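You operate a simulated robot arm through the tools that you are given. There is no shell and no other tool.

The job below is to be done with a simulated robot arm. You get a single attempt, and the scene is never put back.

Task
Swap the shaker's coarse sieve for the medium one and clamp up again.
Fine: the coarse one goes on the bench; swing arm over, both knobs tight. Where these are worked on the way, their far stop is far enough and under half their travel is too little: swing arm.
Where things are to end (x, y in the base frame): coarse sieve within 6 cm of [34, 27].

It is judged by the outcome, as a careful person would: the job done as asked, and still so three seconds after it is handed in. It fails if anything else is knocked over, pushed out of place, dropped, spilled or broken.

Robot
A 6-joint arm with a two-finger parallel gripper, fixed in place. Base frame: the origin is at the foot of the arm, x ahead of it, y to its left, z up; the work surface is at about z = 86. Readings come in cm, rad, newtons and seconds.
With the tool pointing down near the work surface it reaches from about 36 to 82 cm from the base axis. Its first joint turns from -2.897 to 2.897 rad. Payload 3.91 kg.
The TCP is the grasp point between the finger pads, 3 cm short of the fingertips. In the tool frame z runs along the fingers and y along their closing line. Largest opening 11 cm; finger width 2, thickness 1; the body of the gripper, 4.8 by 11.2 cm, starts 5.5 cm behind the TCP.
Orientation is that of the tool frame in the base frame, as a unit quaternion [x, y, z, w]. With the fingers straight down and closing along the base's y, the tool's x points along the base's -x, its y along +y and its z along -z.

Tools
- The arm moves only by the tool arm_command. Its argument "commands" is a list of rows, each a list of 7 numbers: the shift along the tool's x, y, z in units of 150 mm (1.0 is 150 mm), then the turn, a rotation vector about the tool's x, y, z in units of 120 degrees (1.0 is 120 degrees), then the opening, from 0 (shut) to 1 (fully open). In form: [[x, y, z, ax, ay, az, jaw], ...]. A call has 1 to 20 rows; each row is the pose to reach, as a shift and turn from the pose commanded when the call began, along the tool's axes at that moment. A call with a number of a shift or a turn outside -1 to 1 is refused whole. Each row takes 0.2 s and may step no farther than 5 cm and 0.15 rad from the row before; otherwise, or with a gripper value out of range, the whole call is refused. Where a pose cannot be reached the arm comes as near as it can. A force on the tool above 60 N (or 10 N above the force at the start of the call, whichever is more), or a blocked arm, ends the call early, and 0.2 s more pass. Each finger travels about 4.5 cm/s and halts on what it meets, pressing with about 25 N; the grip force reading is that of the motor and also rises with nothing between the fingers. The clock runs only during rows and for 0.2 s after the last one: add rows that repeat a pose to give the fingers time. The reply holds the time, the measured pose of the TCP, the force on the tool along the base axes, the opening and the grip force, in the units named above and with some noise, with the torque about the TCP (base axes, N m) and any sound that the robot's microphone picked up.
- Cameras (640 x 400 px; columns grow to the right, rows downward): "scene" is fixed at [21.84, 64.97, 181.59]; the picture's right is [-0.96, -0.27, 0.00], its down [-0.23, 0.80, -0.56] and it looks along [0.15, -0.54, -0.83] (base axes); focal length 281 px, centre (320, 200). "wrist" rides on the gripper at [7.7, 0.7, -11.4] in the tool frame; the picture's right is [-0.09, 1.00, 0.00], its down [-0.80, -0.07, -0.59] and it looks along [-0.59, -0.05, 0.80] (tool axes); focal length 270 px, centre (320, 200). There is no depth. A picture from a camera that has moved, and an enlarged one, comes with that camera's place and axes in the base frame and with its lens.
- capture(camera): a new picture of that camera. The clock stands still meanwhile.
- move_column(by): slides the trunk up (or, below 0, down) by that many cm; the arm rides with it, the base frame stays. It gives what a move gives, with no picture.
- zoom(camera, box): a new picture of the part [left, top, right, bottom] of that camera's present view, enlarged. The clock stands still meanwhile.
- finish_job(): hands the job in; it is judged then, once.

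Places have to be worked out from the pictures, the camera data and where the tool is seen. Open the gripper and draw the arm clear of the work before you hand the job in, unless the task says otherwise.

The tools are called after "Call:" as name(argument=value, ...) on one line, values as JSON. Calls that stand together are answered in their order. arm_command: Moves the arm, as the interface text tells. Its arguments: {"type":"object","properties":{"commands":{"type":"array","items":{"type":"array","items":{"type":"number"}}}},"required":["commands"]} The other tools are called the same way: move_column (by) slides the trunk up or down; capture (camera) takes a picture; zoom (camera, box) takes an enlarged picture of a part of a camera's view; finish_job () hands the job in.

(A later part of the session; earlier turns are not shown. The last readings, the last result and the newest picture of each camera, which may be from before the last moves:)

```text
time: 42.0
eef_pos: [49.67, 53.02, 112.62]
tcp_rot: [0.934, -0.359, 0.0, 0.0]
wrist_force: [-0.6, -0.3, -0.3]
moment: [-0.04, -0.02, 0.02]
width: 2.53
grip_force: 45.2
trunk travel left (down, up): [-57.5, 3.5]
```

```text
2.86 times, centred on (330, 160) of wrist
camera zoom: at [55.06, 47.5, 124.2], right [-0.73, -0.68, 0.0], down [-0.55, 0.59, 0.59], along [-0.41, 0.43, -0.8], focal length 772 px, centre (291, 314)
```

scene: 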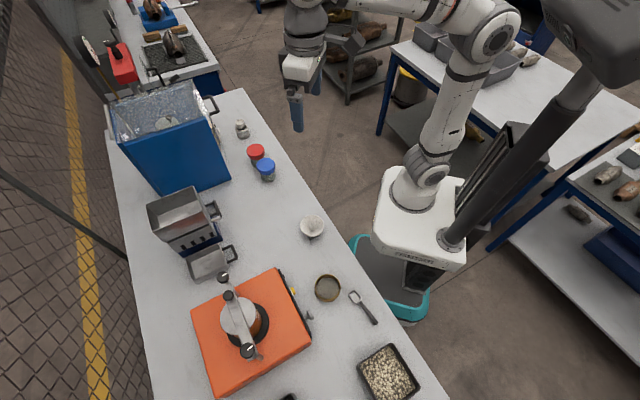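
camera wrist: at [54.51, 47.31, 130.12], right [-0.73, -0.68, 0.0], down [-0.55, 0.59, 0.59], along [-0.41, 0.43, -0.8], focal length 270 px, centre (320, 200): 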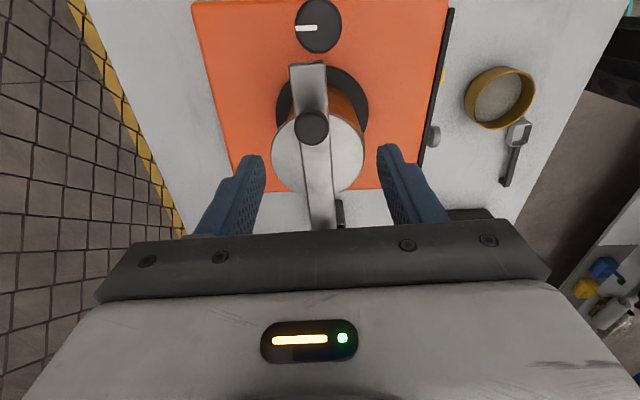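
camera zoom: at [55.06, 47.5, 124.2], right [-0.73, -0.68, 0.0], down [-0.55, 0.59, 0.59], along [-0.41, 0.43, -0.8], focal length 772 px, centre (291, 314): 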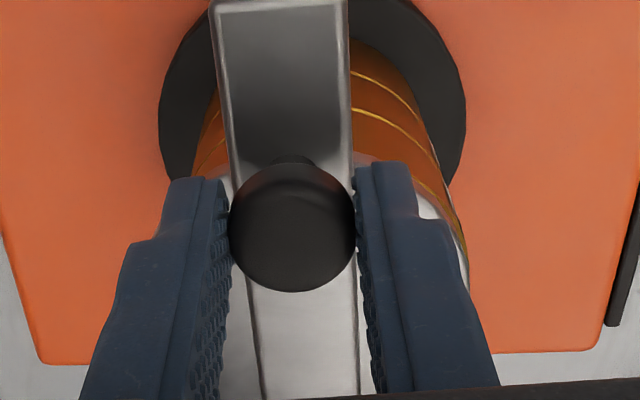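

Gripping needed no net force, so the arm moves freely. I'll test-swing it 16° clockwise towards the robot along an arc about the pivot (39.5, 62.65).

Call:
arm_command(commands=[[-0.0127, 0.1296, 0, 0, 0, 0.0667, 0], [-0.0433, 0.2561, 0, 0, 0, 0.1333, 0]])

Call:
capture(camera="wrist")

```text
time: 42.5
eef_pos: [49.04, 52.51, 112.66]
tcp_rot: [0.902, -0.431, 0.005, -0.014]
wrist_force: [22.3, 27.2, -14.3]
moment: [1.2, -0.23, 0.11]
width: 2.52
grip_force: 45.2
trunk travel left (down, up): [-57.5, 3.5]
stopped in row 2: the force on the tool passed its limit at 73 N (the readings are from after the stop); the commanded pose is now the measured one
```

```text
taken
camera wrist: at [53.25, 46.01, 124.12], right [-0.83, -0.56, -0.03], down [-0.46, 0.65, 0.6], along [-0.32, 0.51, -0.8], focal length 270 px, centre (320, 200)
```

wrist: 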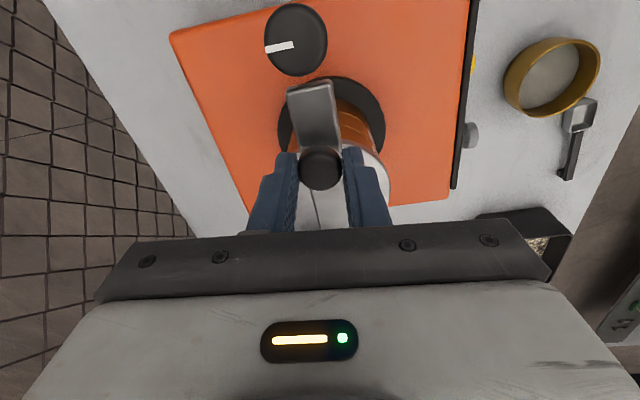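

The stop came at once, so the arm was already at its closed end on this side and must open the other way (away from the robot). I'll level the slight tilt, then swing counter-clockwise.

Call:
arm_command(commands=[[0, 0, 0, -0.014, 0, 0, 0]])

Call:
arm_command(commands=[[-0.0189, -0.1281, 0, 0, 0, -0.0667, 0], [-0.0555, -0.2523, 0, 0, 0, -0.1333, 0], [-0.109, -0.3702, 0, 0, 0, -0.2, 0]])

Call:
capture(camera="wrist")

```text
time: 42.9
eef_pos: [49.05, 52.51, 112.69]
tcp_rot: [0.902, -0.431, -0.002, -0.002]
wrist_force: [30.8, 35.8, -18.3]
moment: [0.83, -0.81, 0.01]
width: 2.5
grip_force: 45.1
trunk travel left (down, up): [-57.5, 3.5]
```

```text
time: 43.7
eef_pos: [51.98, 56.67, 112.92]
tcp_rot: [0.972, -0.235, -0.003, 0.002]
wrist_force: [11.8, -4.1, -28.5]
moment: [-0.38, -0.7, -0.15]
width: 2.52
grip_force: 45.2
trunk travel left (down, up): [-57.5, 3.5]
```

```text
taken
camera wrist: at [58.77, 52.65, 124.3], right [-0.53, -0.85, 0.01], down [-0.68, 0.43, 0.6], along [-0.51, 0.31, -0.8], focal length 270 px, centre (320, 200)
```

wrist: 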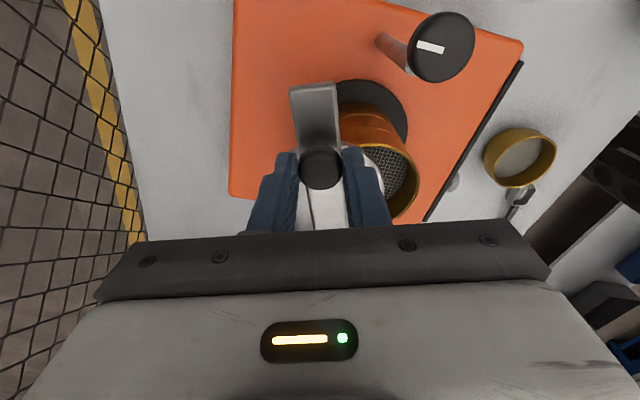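

It swings. The silver disc seems to have come along with the bar, so I'll zoom in to see whether it is fixed to the bar or being dragged.

Call:
zoom(camera="wrist", box=[280, 70, 460, 230])

Call:
zoom(camera="scene", box=[180, 250, 340, 400])

```text
2.50 times, centred on (370, 150) of wrist
camera zoom: at [58.77, 52.65, 124.3], right [-0.53, -0.85, 0.01], down [-0.68, 0.43, 0.6], along [-0.51, 0.31, -0.8], focal length 676 px, centre (195, 325)
```

zoom: 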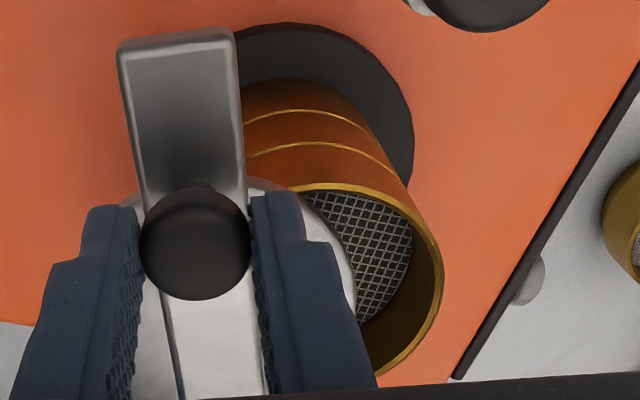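

```text
2.67 times, centred on (260, 325) of scene
camera zoom: at [21.84, 64.97, 181.59], right [-0.96, -0.27, 0.0], down [-0.23, 0.8, -0.56], along [0.15, -0.54, -0.83], focal length 749 px, centre (480, -133)
```

zoom: 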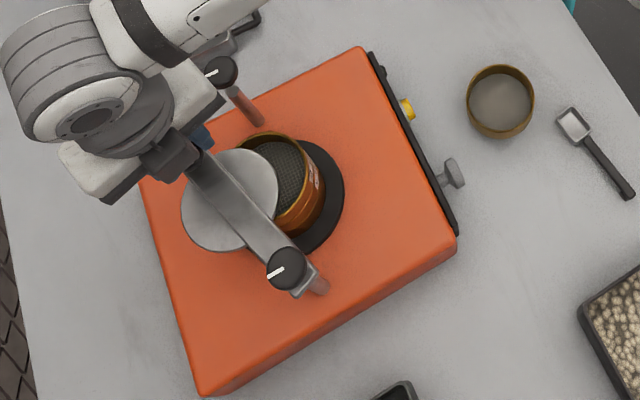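

The plate stays centred on the bar in the scene view, consistent with being part of the arm. I'll keep swinging counter-clockwise, easing down slightly to relieve the vertical load.

Call:
arm_command(commands=[[0, 0, 0.016, 0.0025, 0.0025, 0, 0], [-0.0126, -0.1287, 0.016, 0.0025, 0.0025, -0.0667, 0], [-0.043, -0.2544, 0.016, 0.0025, 0.0025, -0.1333, 0], [-0.0906, -0.3746, 0.016, 0.0025, 0.0025, -0.2, 0]])

Call:
zoom(camera="scene", box=[180, 250, 340, 400])

Call:
capture(camera="wrist")

```text
time: 44.7
eef_pos: [51.94, 59.77, 112.58]
tcp_rot: [1.0, -0.028, 0.004, -0.006]
wrist_force: [34.4, -7.7, 17.2]
moment: [-0.21, -1.03, 0.02]
width: 2.55
grip_force: 45.4
out of reach, approached as far as the arm can: row 3, 4
trunk travel left (down, up): [-57.5, 3.5]
```

```text
2.67 times, centred on (260, 325) of scene
camera zoom: at [21.84, 64.97, 181.59], right [-0.96, -0.27, 0.0], down [-0.23, 0.8, -0.56], along [0.15, -0.54, -0.83], focal length 749 px, centre (480, -133)
```

zoom: 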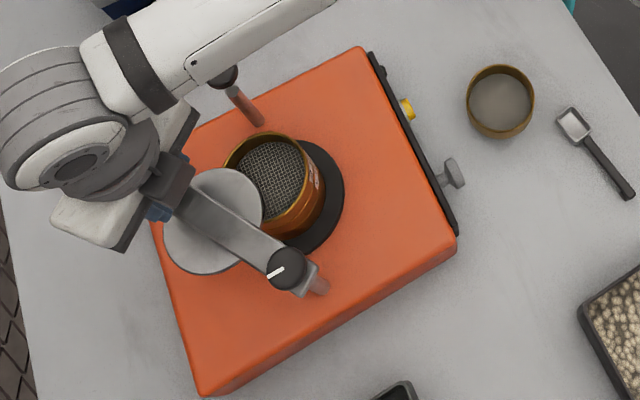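

```text
taken
camera wrist: at [59.54, 58.6, 124.22], right [-0.14, -0.99, -0.01], down [-0.8, 0.11, 0.59], along [-0.58, 0.09, -0.81], focal length 270 px, centre (320, 200)
```

wrist: 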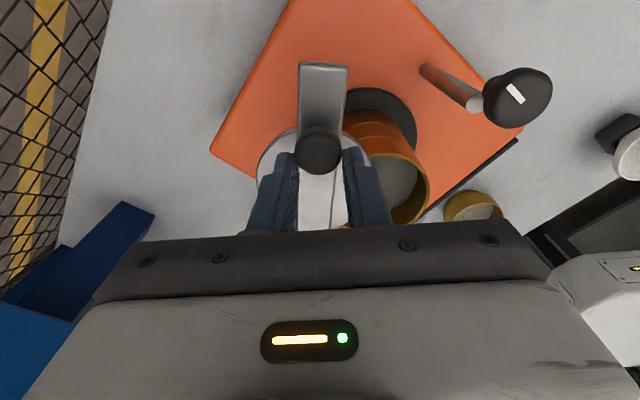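

The arm is at its reach limit at about 33° of swing, and the pressure plate clearly hangs from the bar. I'll let go of the handle, lift, and then push the bar closer to its pivot with closed fingers.

Call:
arm_command(commands=[[0, 0, 0, 0, 0, 0, 0.5], [0, 0, 0, 0, 0, 0, 0.5], [0, 0, 0, 0, 0, 0, 0.5], [0, 0, -0.2, 0, 0, 0, 0.5], [0.02, 0, -0.4, -0.0057, -0.0038, 0, 0.5]])

```text
time: 45.9
eef_pos: [50.48, 58.29, 117.87]
tcp_rot: [1.0, -0.027, -0.003, 0.002]
wrist_force: [0.1, 0.0, 0.6]
moment: [0.02, -0.04, -0.01]
width: 5.5
grip_force: 0.1
out of reach, approached as far as the arm can: row 4, 5
trunk travel left (down, up): [-57.5, 3.5]
```

The reach shrinks with height, so I'll raise the trunk to gain reach, then reposition next to the bar near the pivot.

Call:
move_column(by=3.5)

Call:
arm_command(commands=[[-0.15, 0, 0, 0, 0, 0.0694, 0], [-0.3, 0, 0, 0, 0, 0.1389, 0], [-0.45, 0, 0, 0, 0, 0.2083, 0], [-0.45, 0, 0, 0, 0, 0.2778, 0], [-0.45, 0, 0, 0, 0, 0.3472, 0], [-0.45, 0, 0, 0, 0, 0.4167, 0], [-0.45, 0, 0, 0, 0, 0.4861, 0], [-0.45, 0, 0, 0, 0, 0.5556, 0]])

Call:
capture(camera="wrist")

Call:
zoom(camera="scene", box=[180, 250, 340, 400])

```text
time: 46.7
eef_pos: [50.57, 58.51, 121.2]
tcp_rot: [1.0, -0.027, -0.002, 0.003]
wrist_force: [-0.2, -0.4, 0.0]
moment: [0.0, 0.0, 0.04]
width: 5.47
grip_force: 0.1
trunk travel left (down, up): [-61.0, 0.0]
```

```text
time: 48.5
eef_pos: [43.82, 58.93, 121.16]
tcp_rot: [0.82, -0.572, -0.001, 0.004]
wrist_force: [0.0, 0.5, 0.1]
moment: [0.0, -0.03, 0.02]
width: 0.0
grip_force: 24.8
trunk travel left (down, up): [-61.0, 0.0]
```

```text
taken
camera wrist: at [45.95, 51.54, 132.83], right [-0.97, -0.26, 0.01], down [-0.21, 0.78, 0.59], along [-0.16, 0.57, -0.81], focal length 270 px, centre (320, 200)
```

wrist: 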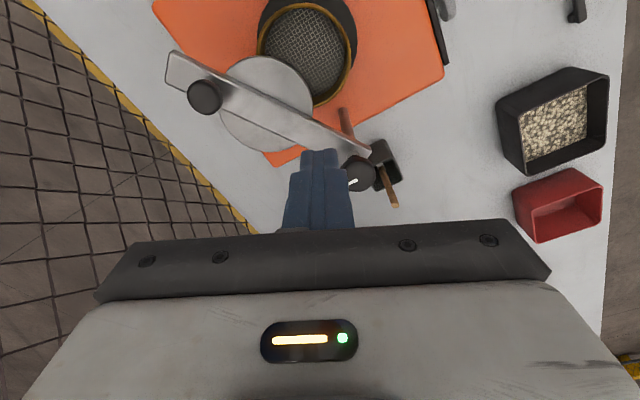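

```text
2.67 times, centred on (260, 325) of scene
camera zoom: at [21.84, 64.97, 181.59], right [-0.96, -0.27, 0.0], down [-0.23, 0.8, -0.56], along [0.15, -0.54, -0.83], focal length 749 px, centre (480, -133)
```

zoom: 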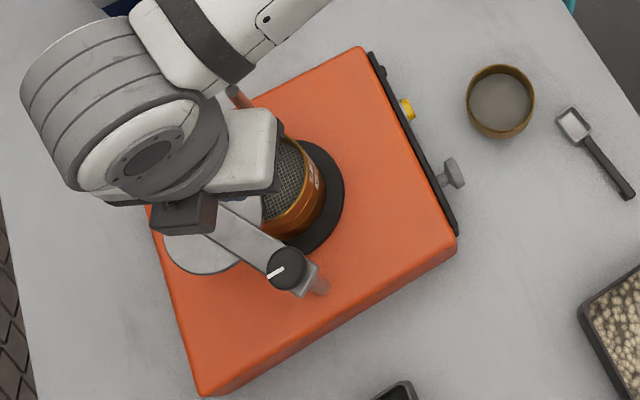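

The bar is now at about −13.5° from the pivot. I'll descend with closed fingers on its robot-facing side, near the pivot.

Call:
arm_command(commands=[[0.025, 0.009, 0.22, 0.0037, -0.0014, 0, 0], [0.025, 0.009, 0.44, 0.0037, -0.0014, 0, 0], [0.025, 0.009, 0.55, 0.0037, -0.0014, 0, 0], [0.025, 0.009, 0.657, 0.0037, -0.0014, 0, 0]])

Call:
zoom(camera="wrist", box=[150, 40, 450, 230])

```text
time: 49.5
eef_pos: [43.8, 58.49, 111.39]
tcp_rot: [0.82, -0.572, 0.0, 0.0]
wrist_force: [0.1, -1.3, 0.8]
moment: [0.01, -0.03, 0.0]
width: 0.02
grip_force: 24.9
trunk travel left (down, up): [-61.0, 0.0]
```

```text
2.11 times, centred on (300, 135) of wrist
camera zoom: at [45.79, 51.16, 122.85], right [-0.97, -0.26, 0.0], down [-0.21, 0.78, 0.59], along [-0.15, 0.57, -0.8], focal length 569 px, centre (362, 337)
```

zoom: 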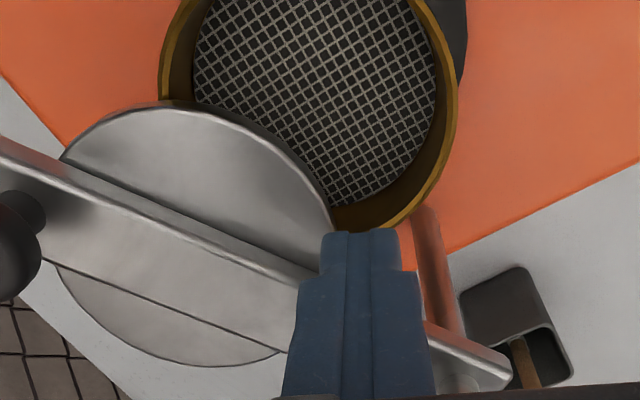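

Fingers are positioned beside the bar. I'll push it along the arc to about +40°.

Call:
arm_command(commands=[[-0.0438, -0.0161, 0, 0, 0, 0, 0], [-0.0996, -0.0863, 0, 0, 0, 0, 0], [-0.149, -0.1258, 0, 0, 0, 0, 0], [-0.2038, -0.1602, 0, 0, 0, 0, 0], [-0.2663, -0.1832, 0, 0, 0, 0, 0], [-0.3272, -0.1913, 0, 0, 0, 0, 0]])

Call:
zoom(camera="scene", box=[180, 250, 340, 400])

Call:
capture(camera="wrist")

```text
time: 50.9
eef_pos: [44.68, 64.0, 111.4]
tcp_rot: [0.82, -0.573, 0.0, 0.001]
wrist_force: [0.3, 1.0, -0.5]
moment: [0.02, 0.0, 0.01]
width: 0.01
grip_force: 25.6
trunk travel left (down, up): [-61.0, 0.0]
```

```text
2.67 times, centred on (260, 325) of scene
camera zoom: at [21.84, 64.97, 181.59], right [-0.96, -0.27, 0.0], down [-0.23, 0.8, -0.56], along [0.15, -0.54, -0.83], focal length 749 px, centre (480, -133)
```

zoom: 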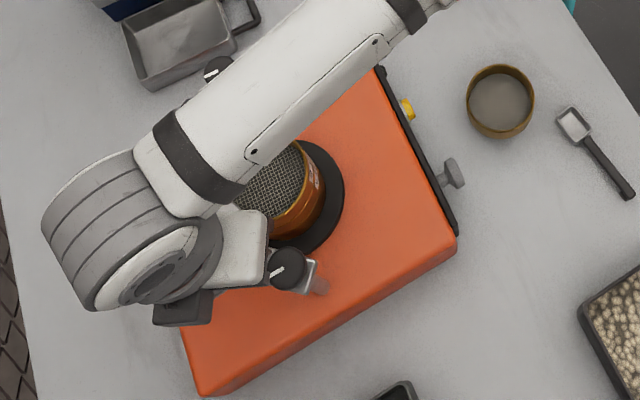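

```text
taken
camera wrist: at [46.84, 56.63, 122.96], right [-0.97, -0.26, 0.0], down [-0.21, 0.78, 0.59], along [-0.15, 0.57, -0.8], focal length 270 px, centre (320, 200)
```

wrist: 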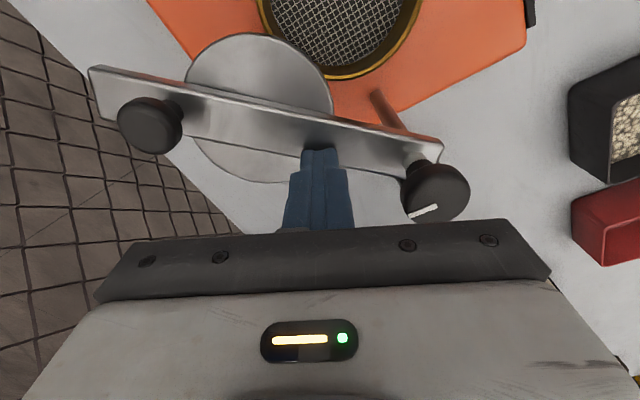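

The bar only moved to about 0°, because the fingertips rode over its top. I'll go back to its near side and push again about 0.8 cm lower.

Call:
arm_command(commands=[[0, 0, -0.1, 0, 0, 0, 0], [0.15, 0.06, -0.1, 0, 0, 0, 0], [0.2853, 0.112, -0.1, 0, 0, 0, 0], [0.2853, 0.112, 0.0, 0, 0, 0, 0], [0.2853, 0.112, 0.053, 0, 0, 0, 0]])

Call:
zoom(camera="wrist", box=[150, 40, 450, 230])

```text
time: 52.1
eef_pos: [44.75, 59.38, 110.73]
tcp_rot: [0.82, -0.572, 0.001, 0.0]
wrist_force: [0.7, -0.3, 0.3]
moment: [0.0, -0.02, -0.01]
width: 0.0
grip_force: 25.3
trunk travel left (down, up): [-61.0, 0.0]
```

```text
2.11 times, centred on (300, 135) of wrist
camera zoom: at [46.76, 51.99, 122.21], right [-0.97, -0.26, 0.0], down [-0.21, 0.78, 0.59], along [-0.15, 0.57, -0.8], focal length 569 px, centre (362, 337)
```

zoom: 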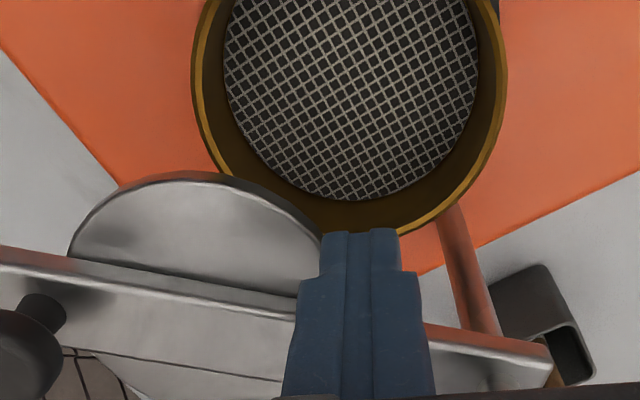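

The fingers are in front of the bar's side now. Pushing along the arc again.

Call:
arm_command(commands=[[-0.05, -0.02, 0.01, 0, 0, 0, 0], [-0.1158, -0.0461, 0.01, 0, 0, 0, 0], [-0.1706, -0.0805, 0.01, 0, 0, 0, 0], [-0.2331, -0.1035, 0.01, 0, 0, 0, 0], [-0.294, -0.1117, 0.01, 0, 0, 0, 0]])

Call:
capture(camera="wrist")

```text
time: 53.3
eef_pos: [44.75, 64.0, 110.56]
tcp_rot: [0.82, -0.573, 0.0, 0.0]
wrist_force: [0.3, 0.9, -0.3]
moment: [0.02, -0.02, 0.01]
width: 0.02
grip_force: 25.3
trunk travel left (down, up): [-61.0, 0.0]
```

```text
taken
camera wrist: at [46.87, 56.73, 122.02], right [-0.97, -0.26, 0.0], down [-0.21, 0.78, 0.59], along [-0.15, 0.57, -0.8], focal length 270 px, centre (320, 200)
```

wrist: 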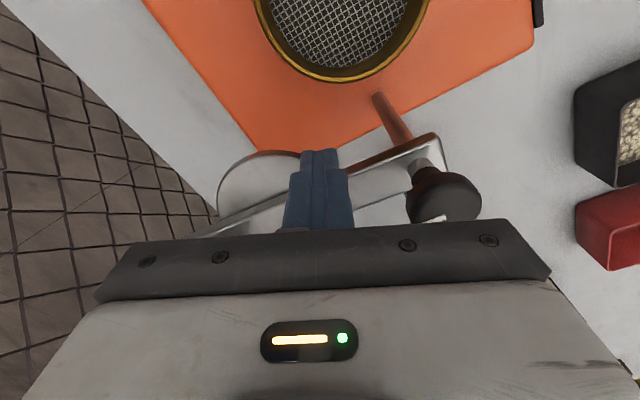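

That works: the bar is now at about +40°. I'll push on towards 60°.

Call:
arm_command(commands=[[-0.034, -0.004, 0, 0, 0, 0, 0], [-0.0683, -0.0074, 0, 0, 0, 0, 0], [-0.1, 0, 0, 0, 0, 0, 0], [-0.1298, 0.0055, 0, 0, 0, 0, 0]])

Call:
zoom(camera="scene", box=[180, 250, 340, 400])

Call:
capture(camera="wrist")

```text
time: 54.3
eef_pos: [44.65, 65.02, 110.48]
tcp_rot: [0.819, -0.574, 0.002, 0.003]
wrist_force: [14.0, -48.7, -3.5]
moment: [-1.06, -0.37, 0.51]
width: 0.0
grip_force: 25.0
trunk travel left (down, up): [-61.0, 0.0]
```

```text
2.67 times, centred on (260, 325) of scene
camera zoom: at [21.84, 64.97, 181.59], right [-0.96, -0.27, 0.0], down [-0.23, 0.8, -0.56], along [0.15, -0.54, -0.83], focal length 749 px, centre (480, -133)
```

zoom: 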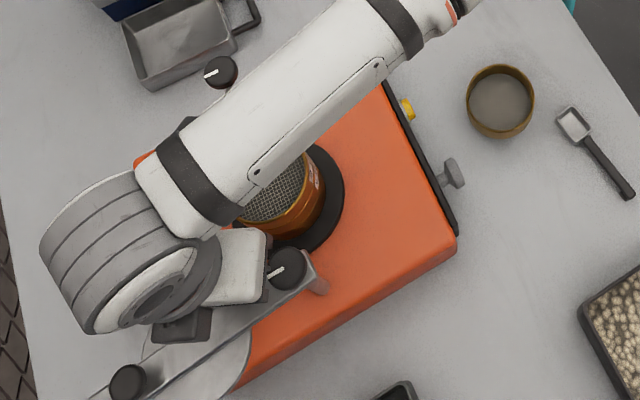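

```text
taken
camera wrist: at [46.68, 57.68, 122.05], right [-0.97, -0.26, 0.0], down [-0.21, 0.78, 0.59], along [-0.15, 0.57, -0.81], focal length 270 px, centre (320, 200)
```

wrist: 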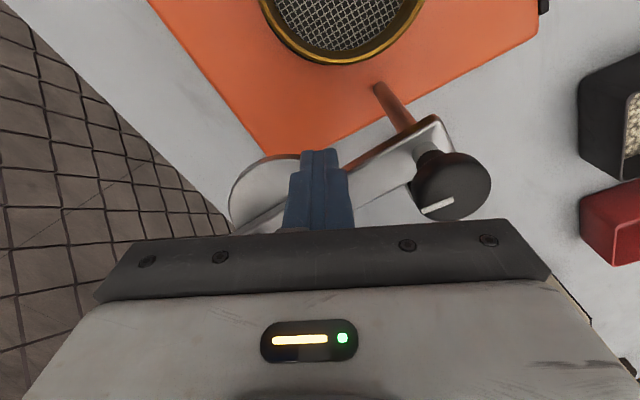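

The 49 N reaction shows the far stop; the bar is at about +50°, clear of the stack. I'll back off, lift, and move above the sieve stack to measure it.

Call:
arm_command(commands=[[0, 0.03, 0, 0, 0, 0, 0], [0.06, 0.03, -0.1, 0, 0, 0, 0.3], [0.12, 0.03, -0.35, 0, 0, 0, 0.6], [0.3, 0.0, -0.6, 0, 0, 0, 1], [0.45, -0.02, -0.8, 0, 0, 0, 1]])

Call:
capture(camera="wrist")

Call:
zoom(camera="scene", box=[180, 250, 340, 400])

```text
time: 55.5
eef_pos: [46.52, 59.75, 122.35]
tcp_rot: [0.82, -0.572, 0.0, 0.0]
wrist_force: [-0.2, 0.2, 0.7]
moment: [-0.01, 0.01, 0.0]
width: 7.08
grip_force: 0.1
trunk travel left (down, up): [-61.0, 0.0]
```

```text
taken
camera wrist: at [48.65, 52.44, 133.99], right [-0.97, -0.26, 0.0], down [-0.21, 0.78, 0.6], along [-0.16, 0.57, -0.8], focal length 270 px, centre (320, 200)
```

wrist: 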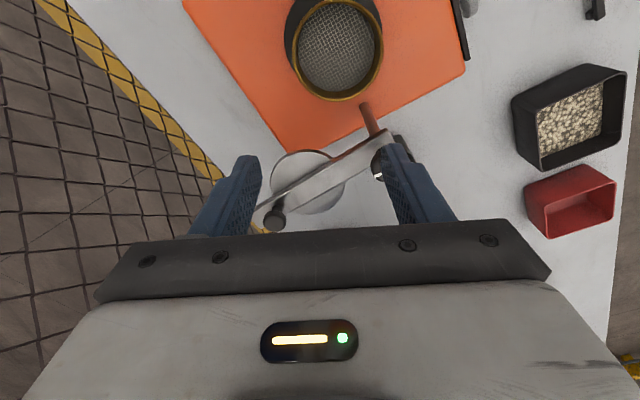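

```text
2.67 times, centred on (260, 325) of scene
camera zoom: at [21.84, 64.97, 181.59], right [-0.96, -0.27, 0.0], down [-0.23, 0.8, -0.56], along [0.15, -0.54, -0.83], focal length 749 px, centre (480, -133)
```

zoom: 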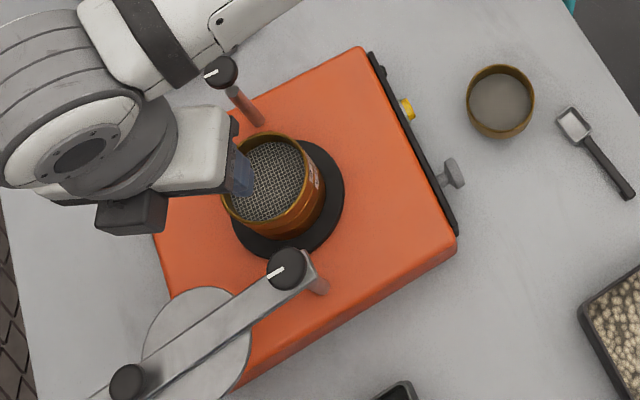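

The stack is clear of the plate. I'll centre over the top sieve (about (45.5, 55.8)) and look again closer.

Call:
arm_command(commands=[[0.112, 0.077, 0.1, 0, 0, 0, 1], [0.224, 0.153, 0.2, 0, 0, 0, 1], [0.224, 0.153, 0.29, 0, 0, 0, 1]])

Call:
capture(camera="wrist")

Call:
zoom(camera="wrist", box=[210, 50, 450, 210])

```text
time: 56.3
eef_pos: [45.51, 55.7, 117.98]
tcp_rot: [0.819, -0.573, 0.0, 0.0]
wrist_force: [0.2, 0.5, 0.6]
moment: [-0.04, 0.0, 0.0]
width: 11.0
grip_force: 0.1
trunk travel left (down, up): [-61.0, 0.0]
```

```text
taken
camera wrist: at [47.53, 48.42, 129.51], right [-0.97, -0.26, 0.0], down [-0.21, 0.78, 0.59], along [-0.15, 0.57, -0.8], focal length 270 px, centre (320, 200)
```

wrist: 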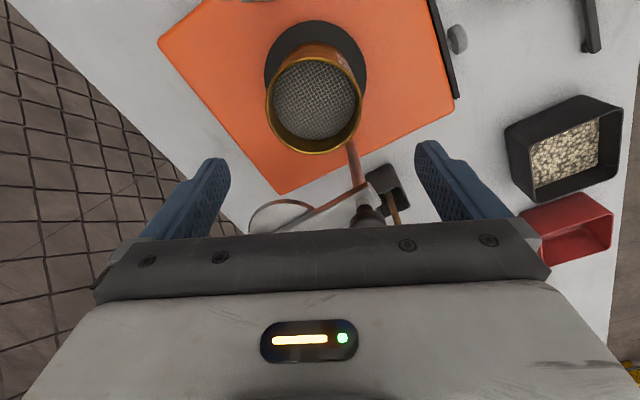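

```text
2.50 times, centred on (330, 130) of wrist
camera zoom: at [47.53, 48.42, 129.51], right [-0.97, -0.26, 0.0], down [-0.21, 0.78, 0.59], along [-0.15, 0.57, -0.8], focal length 676 px, centre (295, 375)
```

zoom: 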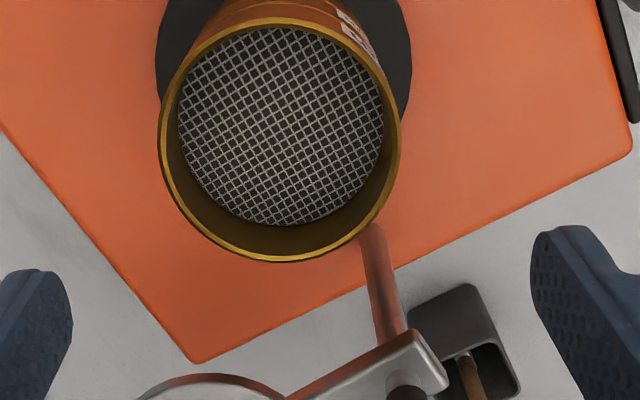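

The rim centre is at about (46.1, 55.4), 8.1 cm across. I'll shift by the 0.6 cm offset and descend so the fingertips just overlap the top sieve only, then look.

Call:
arm_command(commands=[[0.033, -0.031, 0.2, 0, 0, 0, 1], [0.033, -0.031, 0.4, 0, 0, 0, 1], [0.033, -0.031, 0.6, 0, 0, 0, 1], [0.033, -0.031, 0.7, 0, 0, 0, 1]])

Call:
capture(camera="wrist")

Call:
zoom(camera="scene", box=[180, 250, 340, 400])

```text
time: 57.3
eef_pos: [46.2, 55.38, 107.34]
tcp_rot: [0.82, -0.572, 0.0, 0.0]
wrist_force: [0.0, -0.5, 0.0]
moment: [0.0, 0.0, -0.01]
width: 11.02
grip_force: 0.0
trunk travel left (down, up): [-61.0, 0.0]
```

```text
taken
camera wrist: at [48.25, 47.99, 119.02], right [-0.97, -0.26, 0.0], down [-0.21, 0.78, 0.59], along [-0.16, 0.57, -0.8], focal length 270 px, centre (320, 200)
```

wrist: 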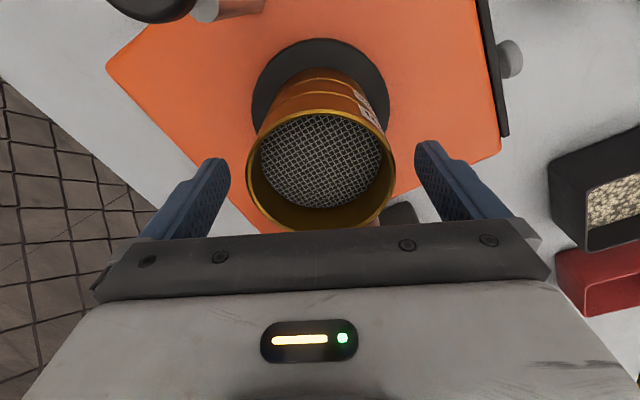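

```text
2.67 times, centred on (260, 325) of scene
camera zoom: at [21.84, 64.97, 181.59], right [-0.96, -0.27, 0.0], down [-0.23, 0.8, -0.56], along [0.15, -0.54, -0.83], focal length 749 px, centre (480, -133)
```

zoom: 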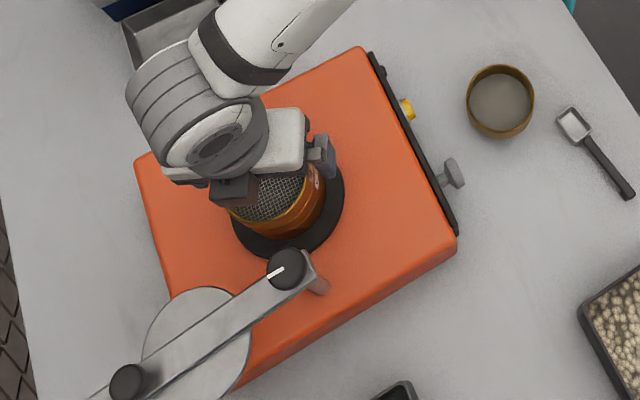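

The sieve is well centred between the fingers. I'll zoom to check fingertip height against the joint between the sieves.

Call:
zoom(camera="wrist", box=[200, 40, 440, 210])

Call:
zoom(camera="scene", box=[220, 280, 280, 330])

```text
2.35 times, centred on (320, 125) of wrist
camera zoom: at [48.25, 47.99, 119.02], right [-0.97, -0.26, 0.0], down [-0.21, 0.78, 0.59], along [-0.16, 0.57, -0.8], focal length 636 px, centre (320, 376)
```

zoom: 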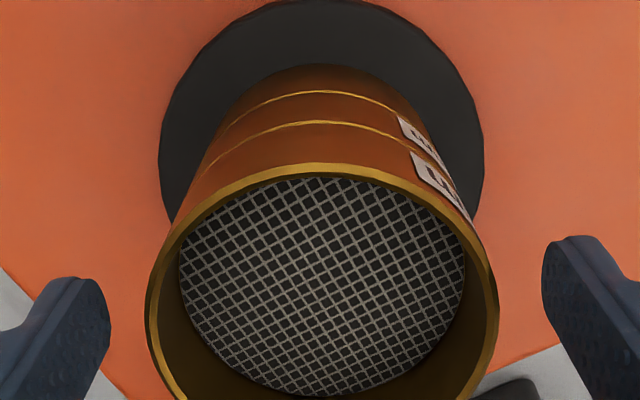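

```text
8.00 times, centred on (250, 305) of scene
camera zoom: at [21.84, 64.97, 181.59], right [-0.96, -0.27, 0.0], down [-0.23, 0.8, -0.56], along [0.15, -0.54, -0.83], focal length 2246 px, centre (880, -640)
```

zoom: 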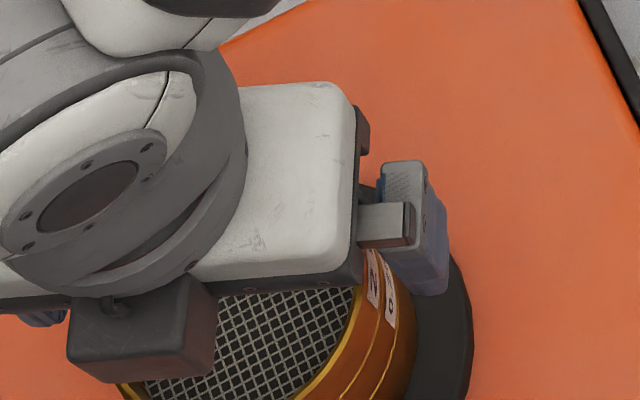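

Fingertips are around z 104.3, and the joint could lie between 103.6 and 104.9. I'll rise 0.6 cm for safety and close on the top sieve only.

Call:
arm_command(commands=[[0, 0, -0.04, 0, 0, 0, 1], [0, 0, -0.04, 0, 0, 0, 0], [0, 0, -0.04, 0, 0, 0, 0], [0, 0, -0.04, 0, 0, 0, 0], [0, 0, -0.04, 0, 0, 0, 0]])

Call:
zoom(camera="wrist", box=[200, 40, 440, 210])

```text
time: 58.5
eef_pos: [46.08, 55.3, 108.1]
tcp_rot: [0.82, -0.572, 0.0, 0.0]
wrist_force: [-0.1, -0.8, -0.5]
moment: [0.0, 0.0, 0.01]
width: 8.27
grip_force: 25.2
trunk travel left (down, up): [-61.0, 0.0]
```

```text
2.35 times, centred on (320, 125) of wrist
camera zoom: at [48.2, 48.05, 119.67], right [-0.97, -0.26, 0.0], down [-0.21, 0.78, 0.59], along [-0.16, 0.57, -0.8], focal length 636 px, centre (320, 376)
```

zoom: 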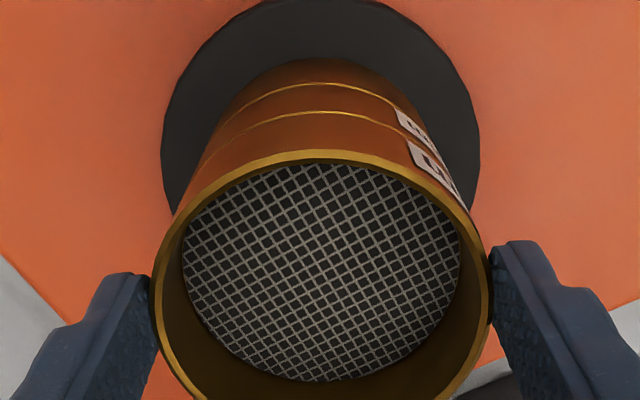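

Gripped at 8.27 cm. I'll lift slowly by 4 cm and check that only the 2 mm sieve comes up.

Call:
arm_command(commands=[[0, 0, -0.02, 0, 0, 0, 0], [0, 0, -0.06, 0, 0, 0, 0], [0, 0, -0.12, 0, 0, 0, 0], [0, 0, -0.2, 0, 0, 0, 0], [0, 0, -0.28, 0, 0, 0, 0]])

Call:
capture(camera="wrist")

Call:
zoom(camera="scene", box=[200, 270, 320, 370])

```text
time: 59.7
eef_pos: [46.09, 55.26, 112.4]
tcp_rot: [0.82, -0.572, 0.0, 0.0]
wrist_force: [0.7, 0.4, -1.4]
moment: [0.0, 0.04, 0.03]
width: 8.23
grip_force: 24.9
trunk travel left (down, up): [-61.0, 0.0]
```

```text
taken
camera wrist: at [48.18, 48.03, 123.96], right [-0.97, -0.26, 0.0], down [-0.21, 0.78, 0.59], along [-0.15, 0.57, -0.8], focal length 270 px, centre (320, 200)
```

wrist: 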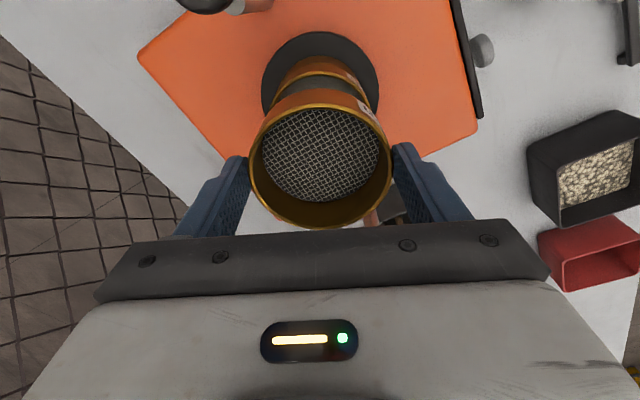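

```text
4.00 times, centred on (260, 320) of scene
camera zoom: at [21.84, 64.97, 181.59], right [-0.96, -0.27, 0.0], down [-0.23, 0.8, -0.56], along [0.15, -0.54, -0.83], focal length 1123 px, centre (560, -280)
```

zoom: 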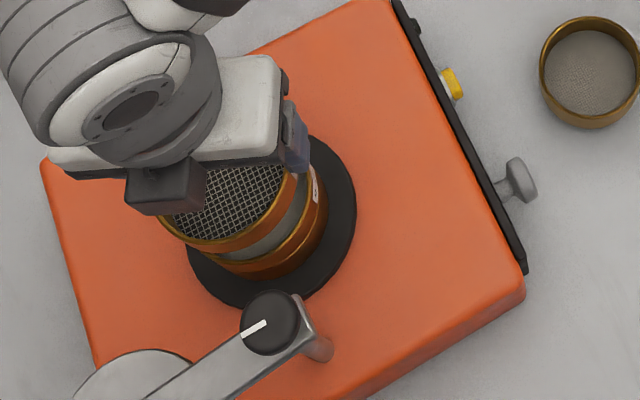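

Only the 2 mm sieve came up. I'll carry it over to the free bench area near (34, 28).

Call:
arm_command(commands=[[0, 0, -0.2, 0, 0, 0, 0], [0.18, 0.173, -0.2, 0, 0, 0, 0], [0.36, 0.347, -0.2, 0, 0, 0, 0], [0.54, 0.52, -0.2, 0, 0, 0, 0], [0.713, 0.693, -0.2, 0, 0, 0, 0]])

Call:
arm_command(commands=[[0.18, 0.173, 0.1, 0, 0, 0, 0], [0.36, 0.347, 0.3, 0, 0, 0, 0], [0.54, 0.52, 0.5, 0, 0, 0, 0], [0.713, 0.693, 0.7, 0, 0, 0, 0]])

Call:
capture(camera="wrist")

Call:
capture(camera="scene")

```text
time: 60.9
eef_pos: [39.83, 41.62, 115.49]
tcp_rot: [0.82, -0.572, 0.0, -0.001]
wrist_force: [0.0, -0.4, -1.7]
moment: [0.01, -0.02, 0.01]
width: 8.25
grip_force: 24.5
trunk travel left (down, up): [-61.0, 0.0]
```

```text
time: 61.9
eef_pos: [34.16, 28.14, 104.95]
tcp_rot: [0.82, -0.572, 0.0, 0.0]
wrist_force: [-0.4, -0.2, -0.3]
moment: [0.04, -0.01, 0.0]
width: 8.26
grip_force: 24.9
trunk travel left (down, up): [-61.0, 0.0]
```

```text
taken
camera wrist: at [36.27, 20.73, 116.37], right [-0.97, -0.26, 0.0], down [-0.21, 0.78, 0.6], along [-0.15, 0.57, -0.8], focal length 270 px, centre (320, 200)
```

wrist: 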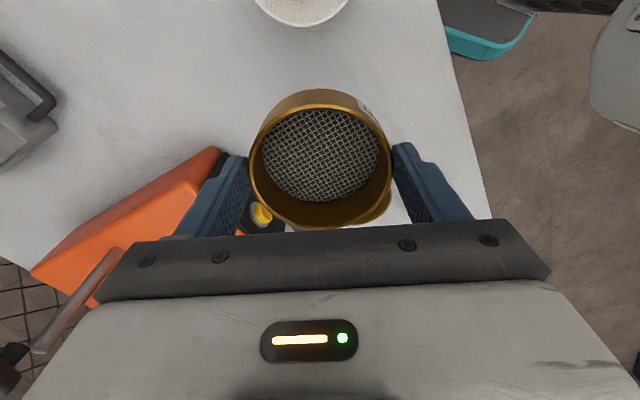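

```text
taken
```

scene: 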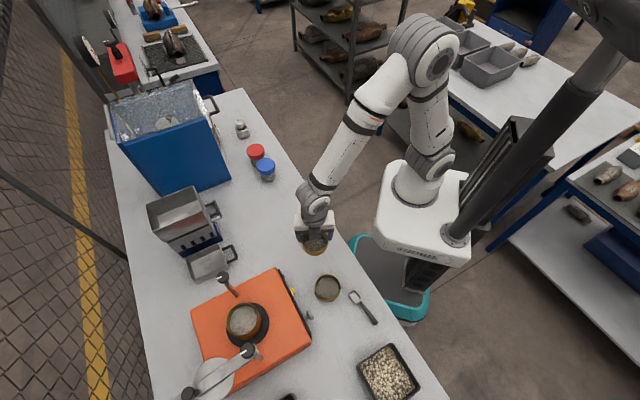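

The sieve hangs over the free area. Descending to just above the bench, then feeling for contact.

Call:
arm_command(commands=[[0, 0, 0.25, 0, 0, 0, 0], [0, 0, 0.5, 0, 0, 0, 0], [0, 0, 0.7, 0, 0, 0, 0], [0, 0, 0.8, 0, 0, 0, 0], [0, 0, 0.82, 0, 0, 0, 0]])

Call:
arm_command(commands=[[0, 0, 0.015, 0, 0, 0, 0], [0, 0, 0.03, 0, 0, 0, 0]])

```text
time: 63.1
eef_pos: [34.19, 28.06, 92.51]
tcp_rot: [0.82, -0.572, 0.0, -0.001]
wrist_force: [-0.2, 0.3, -0.8]
moment: [-0.04, 0.02, 0.01]
width: 8.25
grip_force: 25.1
trunk travel left (down, up): [-61.0, 0.0]
```

```text
time: 63.7
eef_pos: [34.07, 28.19, 92.39]
tcp_rot: [0.82, -0.572, 0.001, -0.003]
wrist_force: [1.6, -0.7, 25.6]
moment: [0.05, 0.17, -0.33]
width: 8.26
grip_force: 25.8
trunk travel left (down, up): [-61.0, 0.0]
```

Contact with the bench at TCP z ≈ 92.45, which puts the grip 6.45 cm above the sieve's bottom. I'll ease up, open partway, and lift away.

Call:
arm_command(commands=[[0, 0, -0.022, 0, 0, 0, 0], [0, 0, -0.022, 0, 0, 0, 0.9], [0, 0, -0.022, 0, 0, 0, 0.9], [0, 0, -0.022, 0, 0, 0, 0.9], [0, 0, -0.2, 0, 0, 0, 0.9], [0, 0, -0.5, 0, 0, 0, 1], [0, 0, -0.8, 0, 0, 0, 1]])

Call:
capture(camera="wrist")

Call:
zoom(camera="scene", box=[250, 200, 410, 300])

```text
time: 65.3
eef_pos: [33.85, 27.94, 104.36]
tcp_rot: [0.82, -0.573, 0.0, -0.001]
wrist_force: [-0.8, 0.3, -0.2]
moment: [0.05, -0.02, 0.02]
width: 10.99
grip_force: 0.1
trunk travel left (down, up): [-61.0, 0.0]
```

```text
taken
camera wrist: at [36.02, 20.65, 115.82], right [-0.97, -0.26, 0.0], down [-0.21, 0.78, 0.59], along [-0.15, 0.57, -0.8], focal length 270 px, centre (320, 200)
```

wrist: 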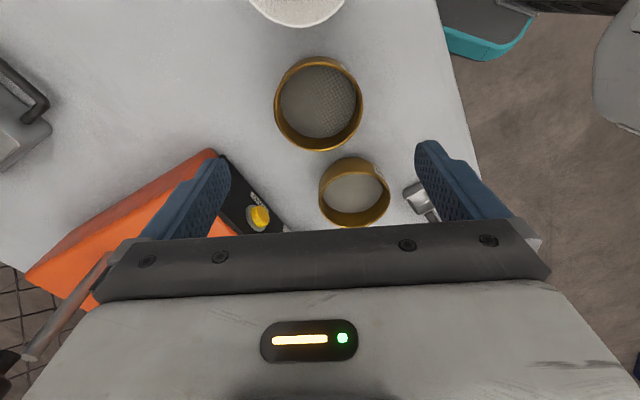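

```text
4.00 times, centred on (330, 250) of scene
camera zoom: at [21.84, 64.97, 181.59], right [-0.96, -0.27, 0.0], down [-0.23, 0.8, -0.56], along [0.15, -0.54, -0.83], focal length 1123 px, centre (280, 0)
```

zoom: 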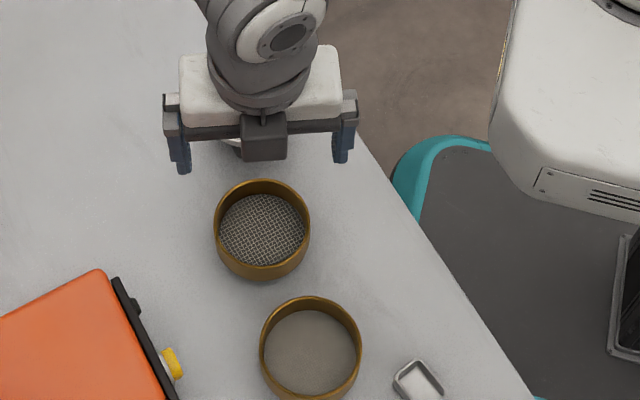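

The coarse sieve stands at about (34.1, 28.0), within target. The medium one is at about (27.6, 36.5); I'll move above it with the yaw set so the fingers clear its neighbour.

Call:
arm_command(commands=[[-0.23, 0.065, 0, 0, 0, -0.0625, 1], [-0.46, 0.13, 0, 0, 0, -0.125, 1], [-0.679, 0.194, 0, 0, 0, -0.125, 1]])

Call:
capture(camera="wrist")

Call:
zoom(camera="wrist", box=[200, 20, 440, 190])

```text
time: 66.1
eef_pos: [27.85, 36.77, 104.16]
tcp_rot: [0.888, -0.46, 0.0, 0.0]
wrist_force: [0.4, 0.6, -0.2]
moment: [-0.01, 0.02, -0.02]
width: 10.99
grip_force: 0.0
trunk travel left (down, up): [-61.0, 0.0]
```

```text
taken
camera wrist: at [31.71, 30.25, 115.62], right [-0.86, -0.5, 0.0], down [-0.4, 0.7, 0.59], along [-0.3, 0.51, -0.8], focal length 270 px, centre (320, 200)
```

wrist: 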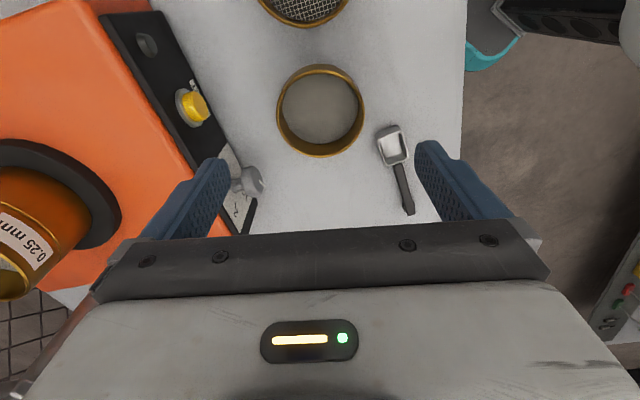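

```text
2.35 times, centred on (320, 105) of wrist
camera zoom: at [31.71, 30.25, 115.62], right [-0.86, -0.5, 0.0], down [-0.4, 0.7, 0.59], along [-0.3, 0.51, -0.8], focal length 636 px, centre (320, 424)
```

zoom: 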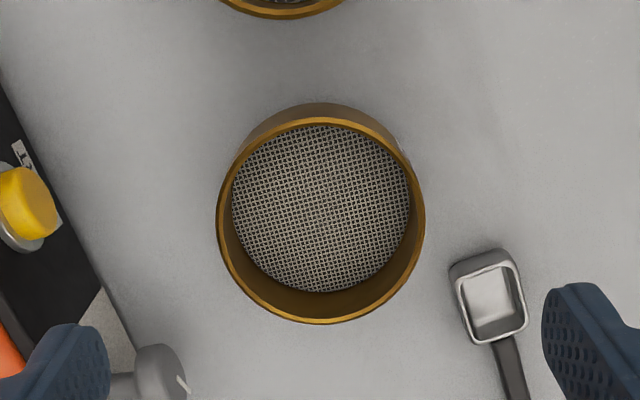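

The medium sieve is laterally centred and 0.7 cm ahead of the TCP. I'll shift and descend to grip it at nearly the same height as before (TCP z 92.0).

Call:
arm_command(commands=[[-0.047, 0, 0.25, 0, 0, 0, 0.95], [-0.047, 0, 0.5, 0, 0, 0, 0.95], [-0.047, 0, 0.7, 0, 0, 0, 0.95], [-0.047, 0, 0.81, 0, 0, 0, 0.95]])

Call:
capture(camera="wrist")

```text
time: 67.1
eef_pos: [27.53, 37.36, 92.05]
tcp_rot: [0.888, -0.46, 0.0, -0.001]
wrist_force: [0.5, -0.2, 0.0]
moment: [-0.01, 0.0, 0.03]
width: 10.45
grip_force: 0.1
trunk travel left (down, up): [-61.0, 0.0]
```

```text
taken
camera wrist: at [31.43, 30.82, 103.5], right [-0.86, -0.5, 0.0], down [-0.4, 0.69, 0.59], along [-0.3, 0.51, -0.8], focal length 270 px, centre (320, 200)
```

wrist: 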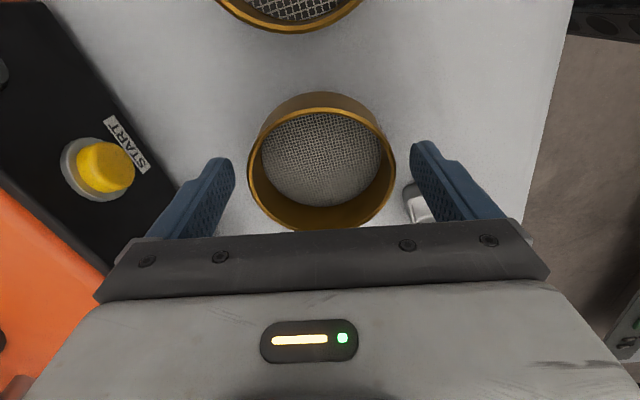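

Aligned as with the coarse sieve. Close and lift.

Call:
arm_command(commands=[[0, 0, 0, 0, 0, 0, 0], [0, 0, 0, 0, 0, 0, 0], [0, 0, 0, 0, 0, 0, 0], [0, 0, 0, 0, 0, 0, 0], [0, 0, -0.1, 0, 0, 0, 0], [0, 0, -0.3, 0, 0, 0, 0], [0, 0, -0.6, 0, 0, 0, 0], [0, 0, -0.9, 0, 0, 0, 0]])

Call:
capture(camera="wrist")

```text
time: 68.9
eef_pos: [27.28, 37.15, 105.65]
tcp_rot: [0.888, -0.461, 0.001, -0.001]
wrist_force: [-0.3, 0.2, -1.9]
moment: [-0.01, -0.01, -0.04]
width: 8.17
grip_force: 24.9
trunk travel left (down, up): [-61.0, 0.0]
```

```text
taken
camera wrist: at [31.23, 30.68, 117.15], right [-0.86, -0.5, 0.0], down [-0.4, 0.69, 0.59], along [-0.3, 0.51, -0.8], focal length 270 px, centre (320, 200)
```

wrist: 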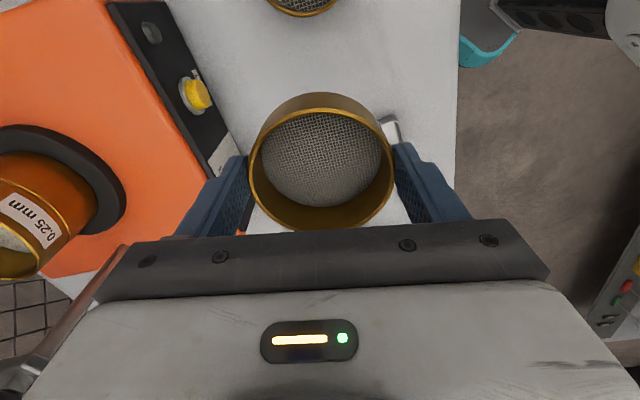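

The medium sieve is in hand. I'll raise, go half-way towards the shaker, and turn back to the 110° yaw used when lifting the coarse one.

Call:
arm_command(commands=[[0, 0, -0.25, 0, 0, 0, 0], [0, 0, -0.55, 0, 0, 0, 0], [-0.03, -0.22, -0.75, 0, 0, 0.04, 0], [-0.065, -0.43, -0.8, 0, 0, 0.08, 0], [-0.1, -0.65, -0.8, 0, 0, 0.125, 0], [-0.132, -0.86, -0.8, 0, 0, 0.125, 0]])

```text
time: 70.3
eef_pos: [36.85, 46.41, 117.61]
tcp_rot: [0.82, -0.573, -0.001, 0.0]
wrist_force: [0.1, -0.4, -1.8]
moment: [-0.02, 0.01, -0.02]
width: 8.18
grip_force: 24.6
trunk travel left (down, up): [-61.0, 0.0]
```

Now over the stack at safe height.

Call:
arm_command(commands=[[-0.086, -0.196, 0, 0, 0, 0, 0], [-0.172, -0.391, 0, 0, 0, 0, 0], [-0.258, -0.587, 0, 0, 0, 0, 0], [-0.344, -0.782, 0, 0, 0, 0, 0], [-0.344, -0.782, 0, 0, 0, 0, 0]])

Call:
capture(camera="wrist")

Call:
zoom(camera="scene", box=[200, 270, 320, 370])

```text
time: 71.5
eef_pos: [45.94, 55.16, 117.67]
tcp_rot: [0.82, -0.573, -0.001, 0.0]
wrist_force: [0.2, 0.1, -1.1]
moment: [0.01, -0.01, 0.0]
width: 8.17
grip_force: 25.3
trunk travel left (down, up): [-61.0, 0.0]
```

```text
taken
camera wrist: at [47.99, 47.81, 129.27], right [-0.97, -0.26, 0.0], down [-0.21, 0.78, 0.59], along [-0.15, 0.57, -0.8], focal length 270 px, centre (320, 200)
```

wrist: 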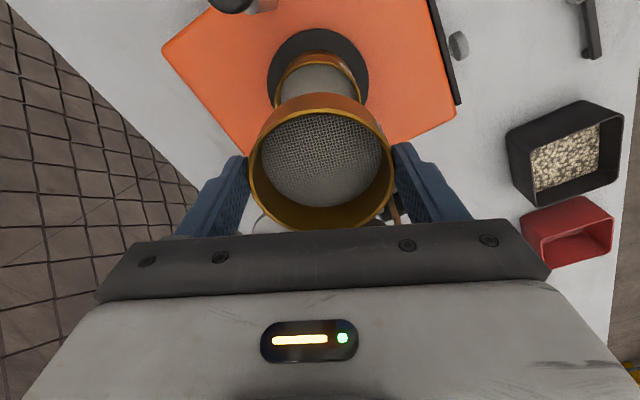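

```text
4.00 times, centred on (260, 320) of scene
camera zoom: at [21.84, 64.97, 181.59], right [-0.96, -0.27, 0.0], down [-0.23, 0.8, -0.56], along [0.15, -0.54, -0.83], focal length 1123 px, centre (560, -280)
```

zoom: 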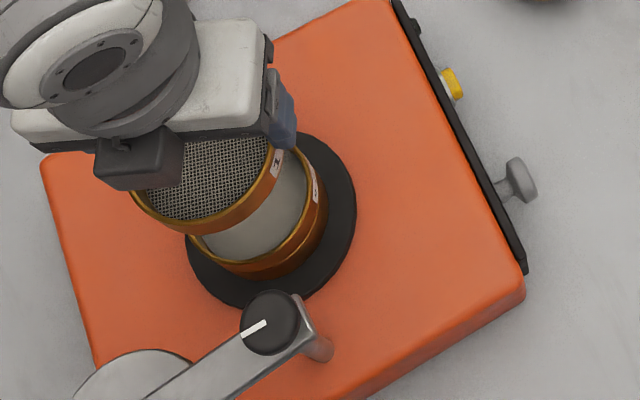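

Before lowering, I'll zoom to compare the lateral alignment of the held sieve with the lower stack.

Call:
zoom(camera="wrist", box=[230, 20, 410, 140])

```text
3.33 times, centred on (320, 80) of wrist
camera zoom: at [47.99, 47.81, 129.27], right [-0.97, -0.26, 0.0], down [-0.21, 0.78, 0.59], along [-0.15, 0.57, -0.8], focal length 901 px, centre (320, 600)
```

zoom: 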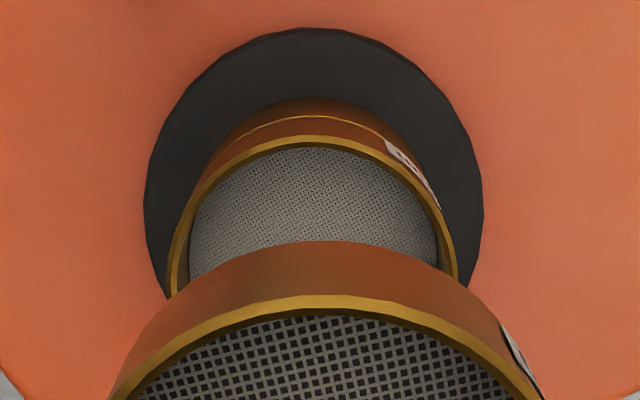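

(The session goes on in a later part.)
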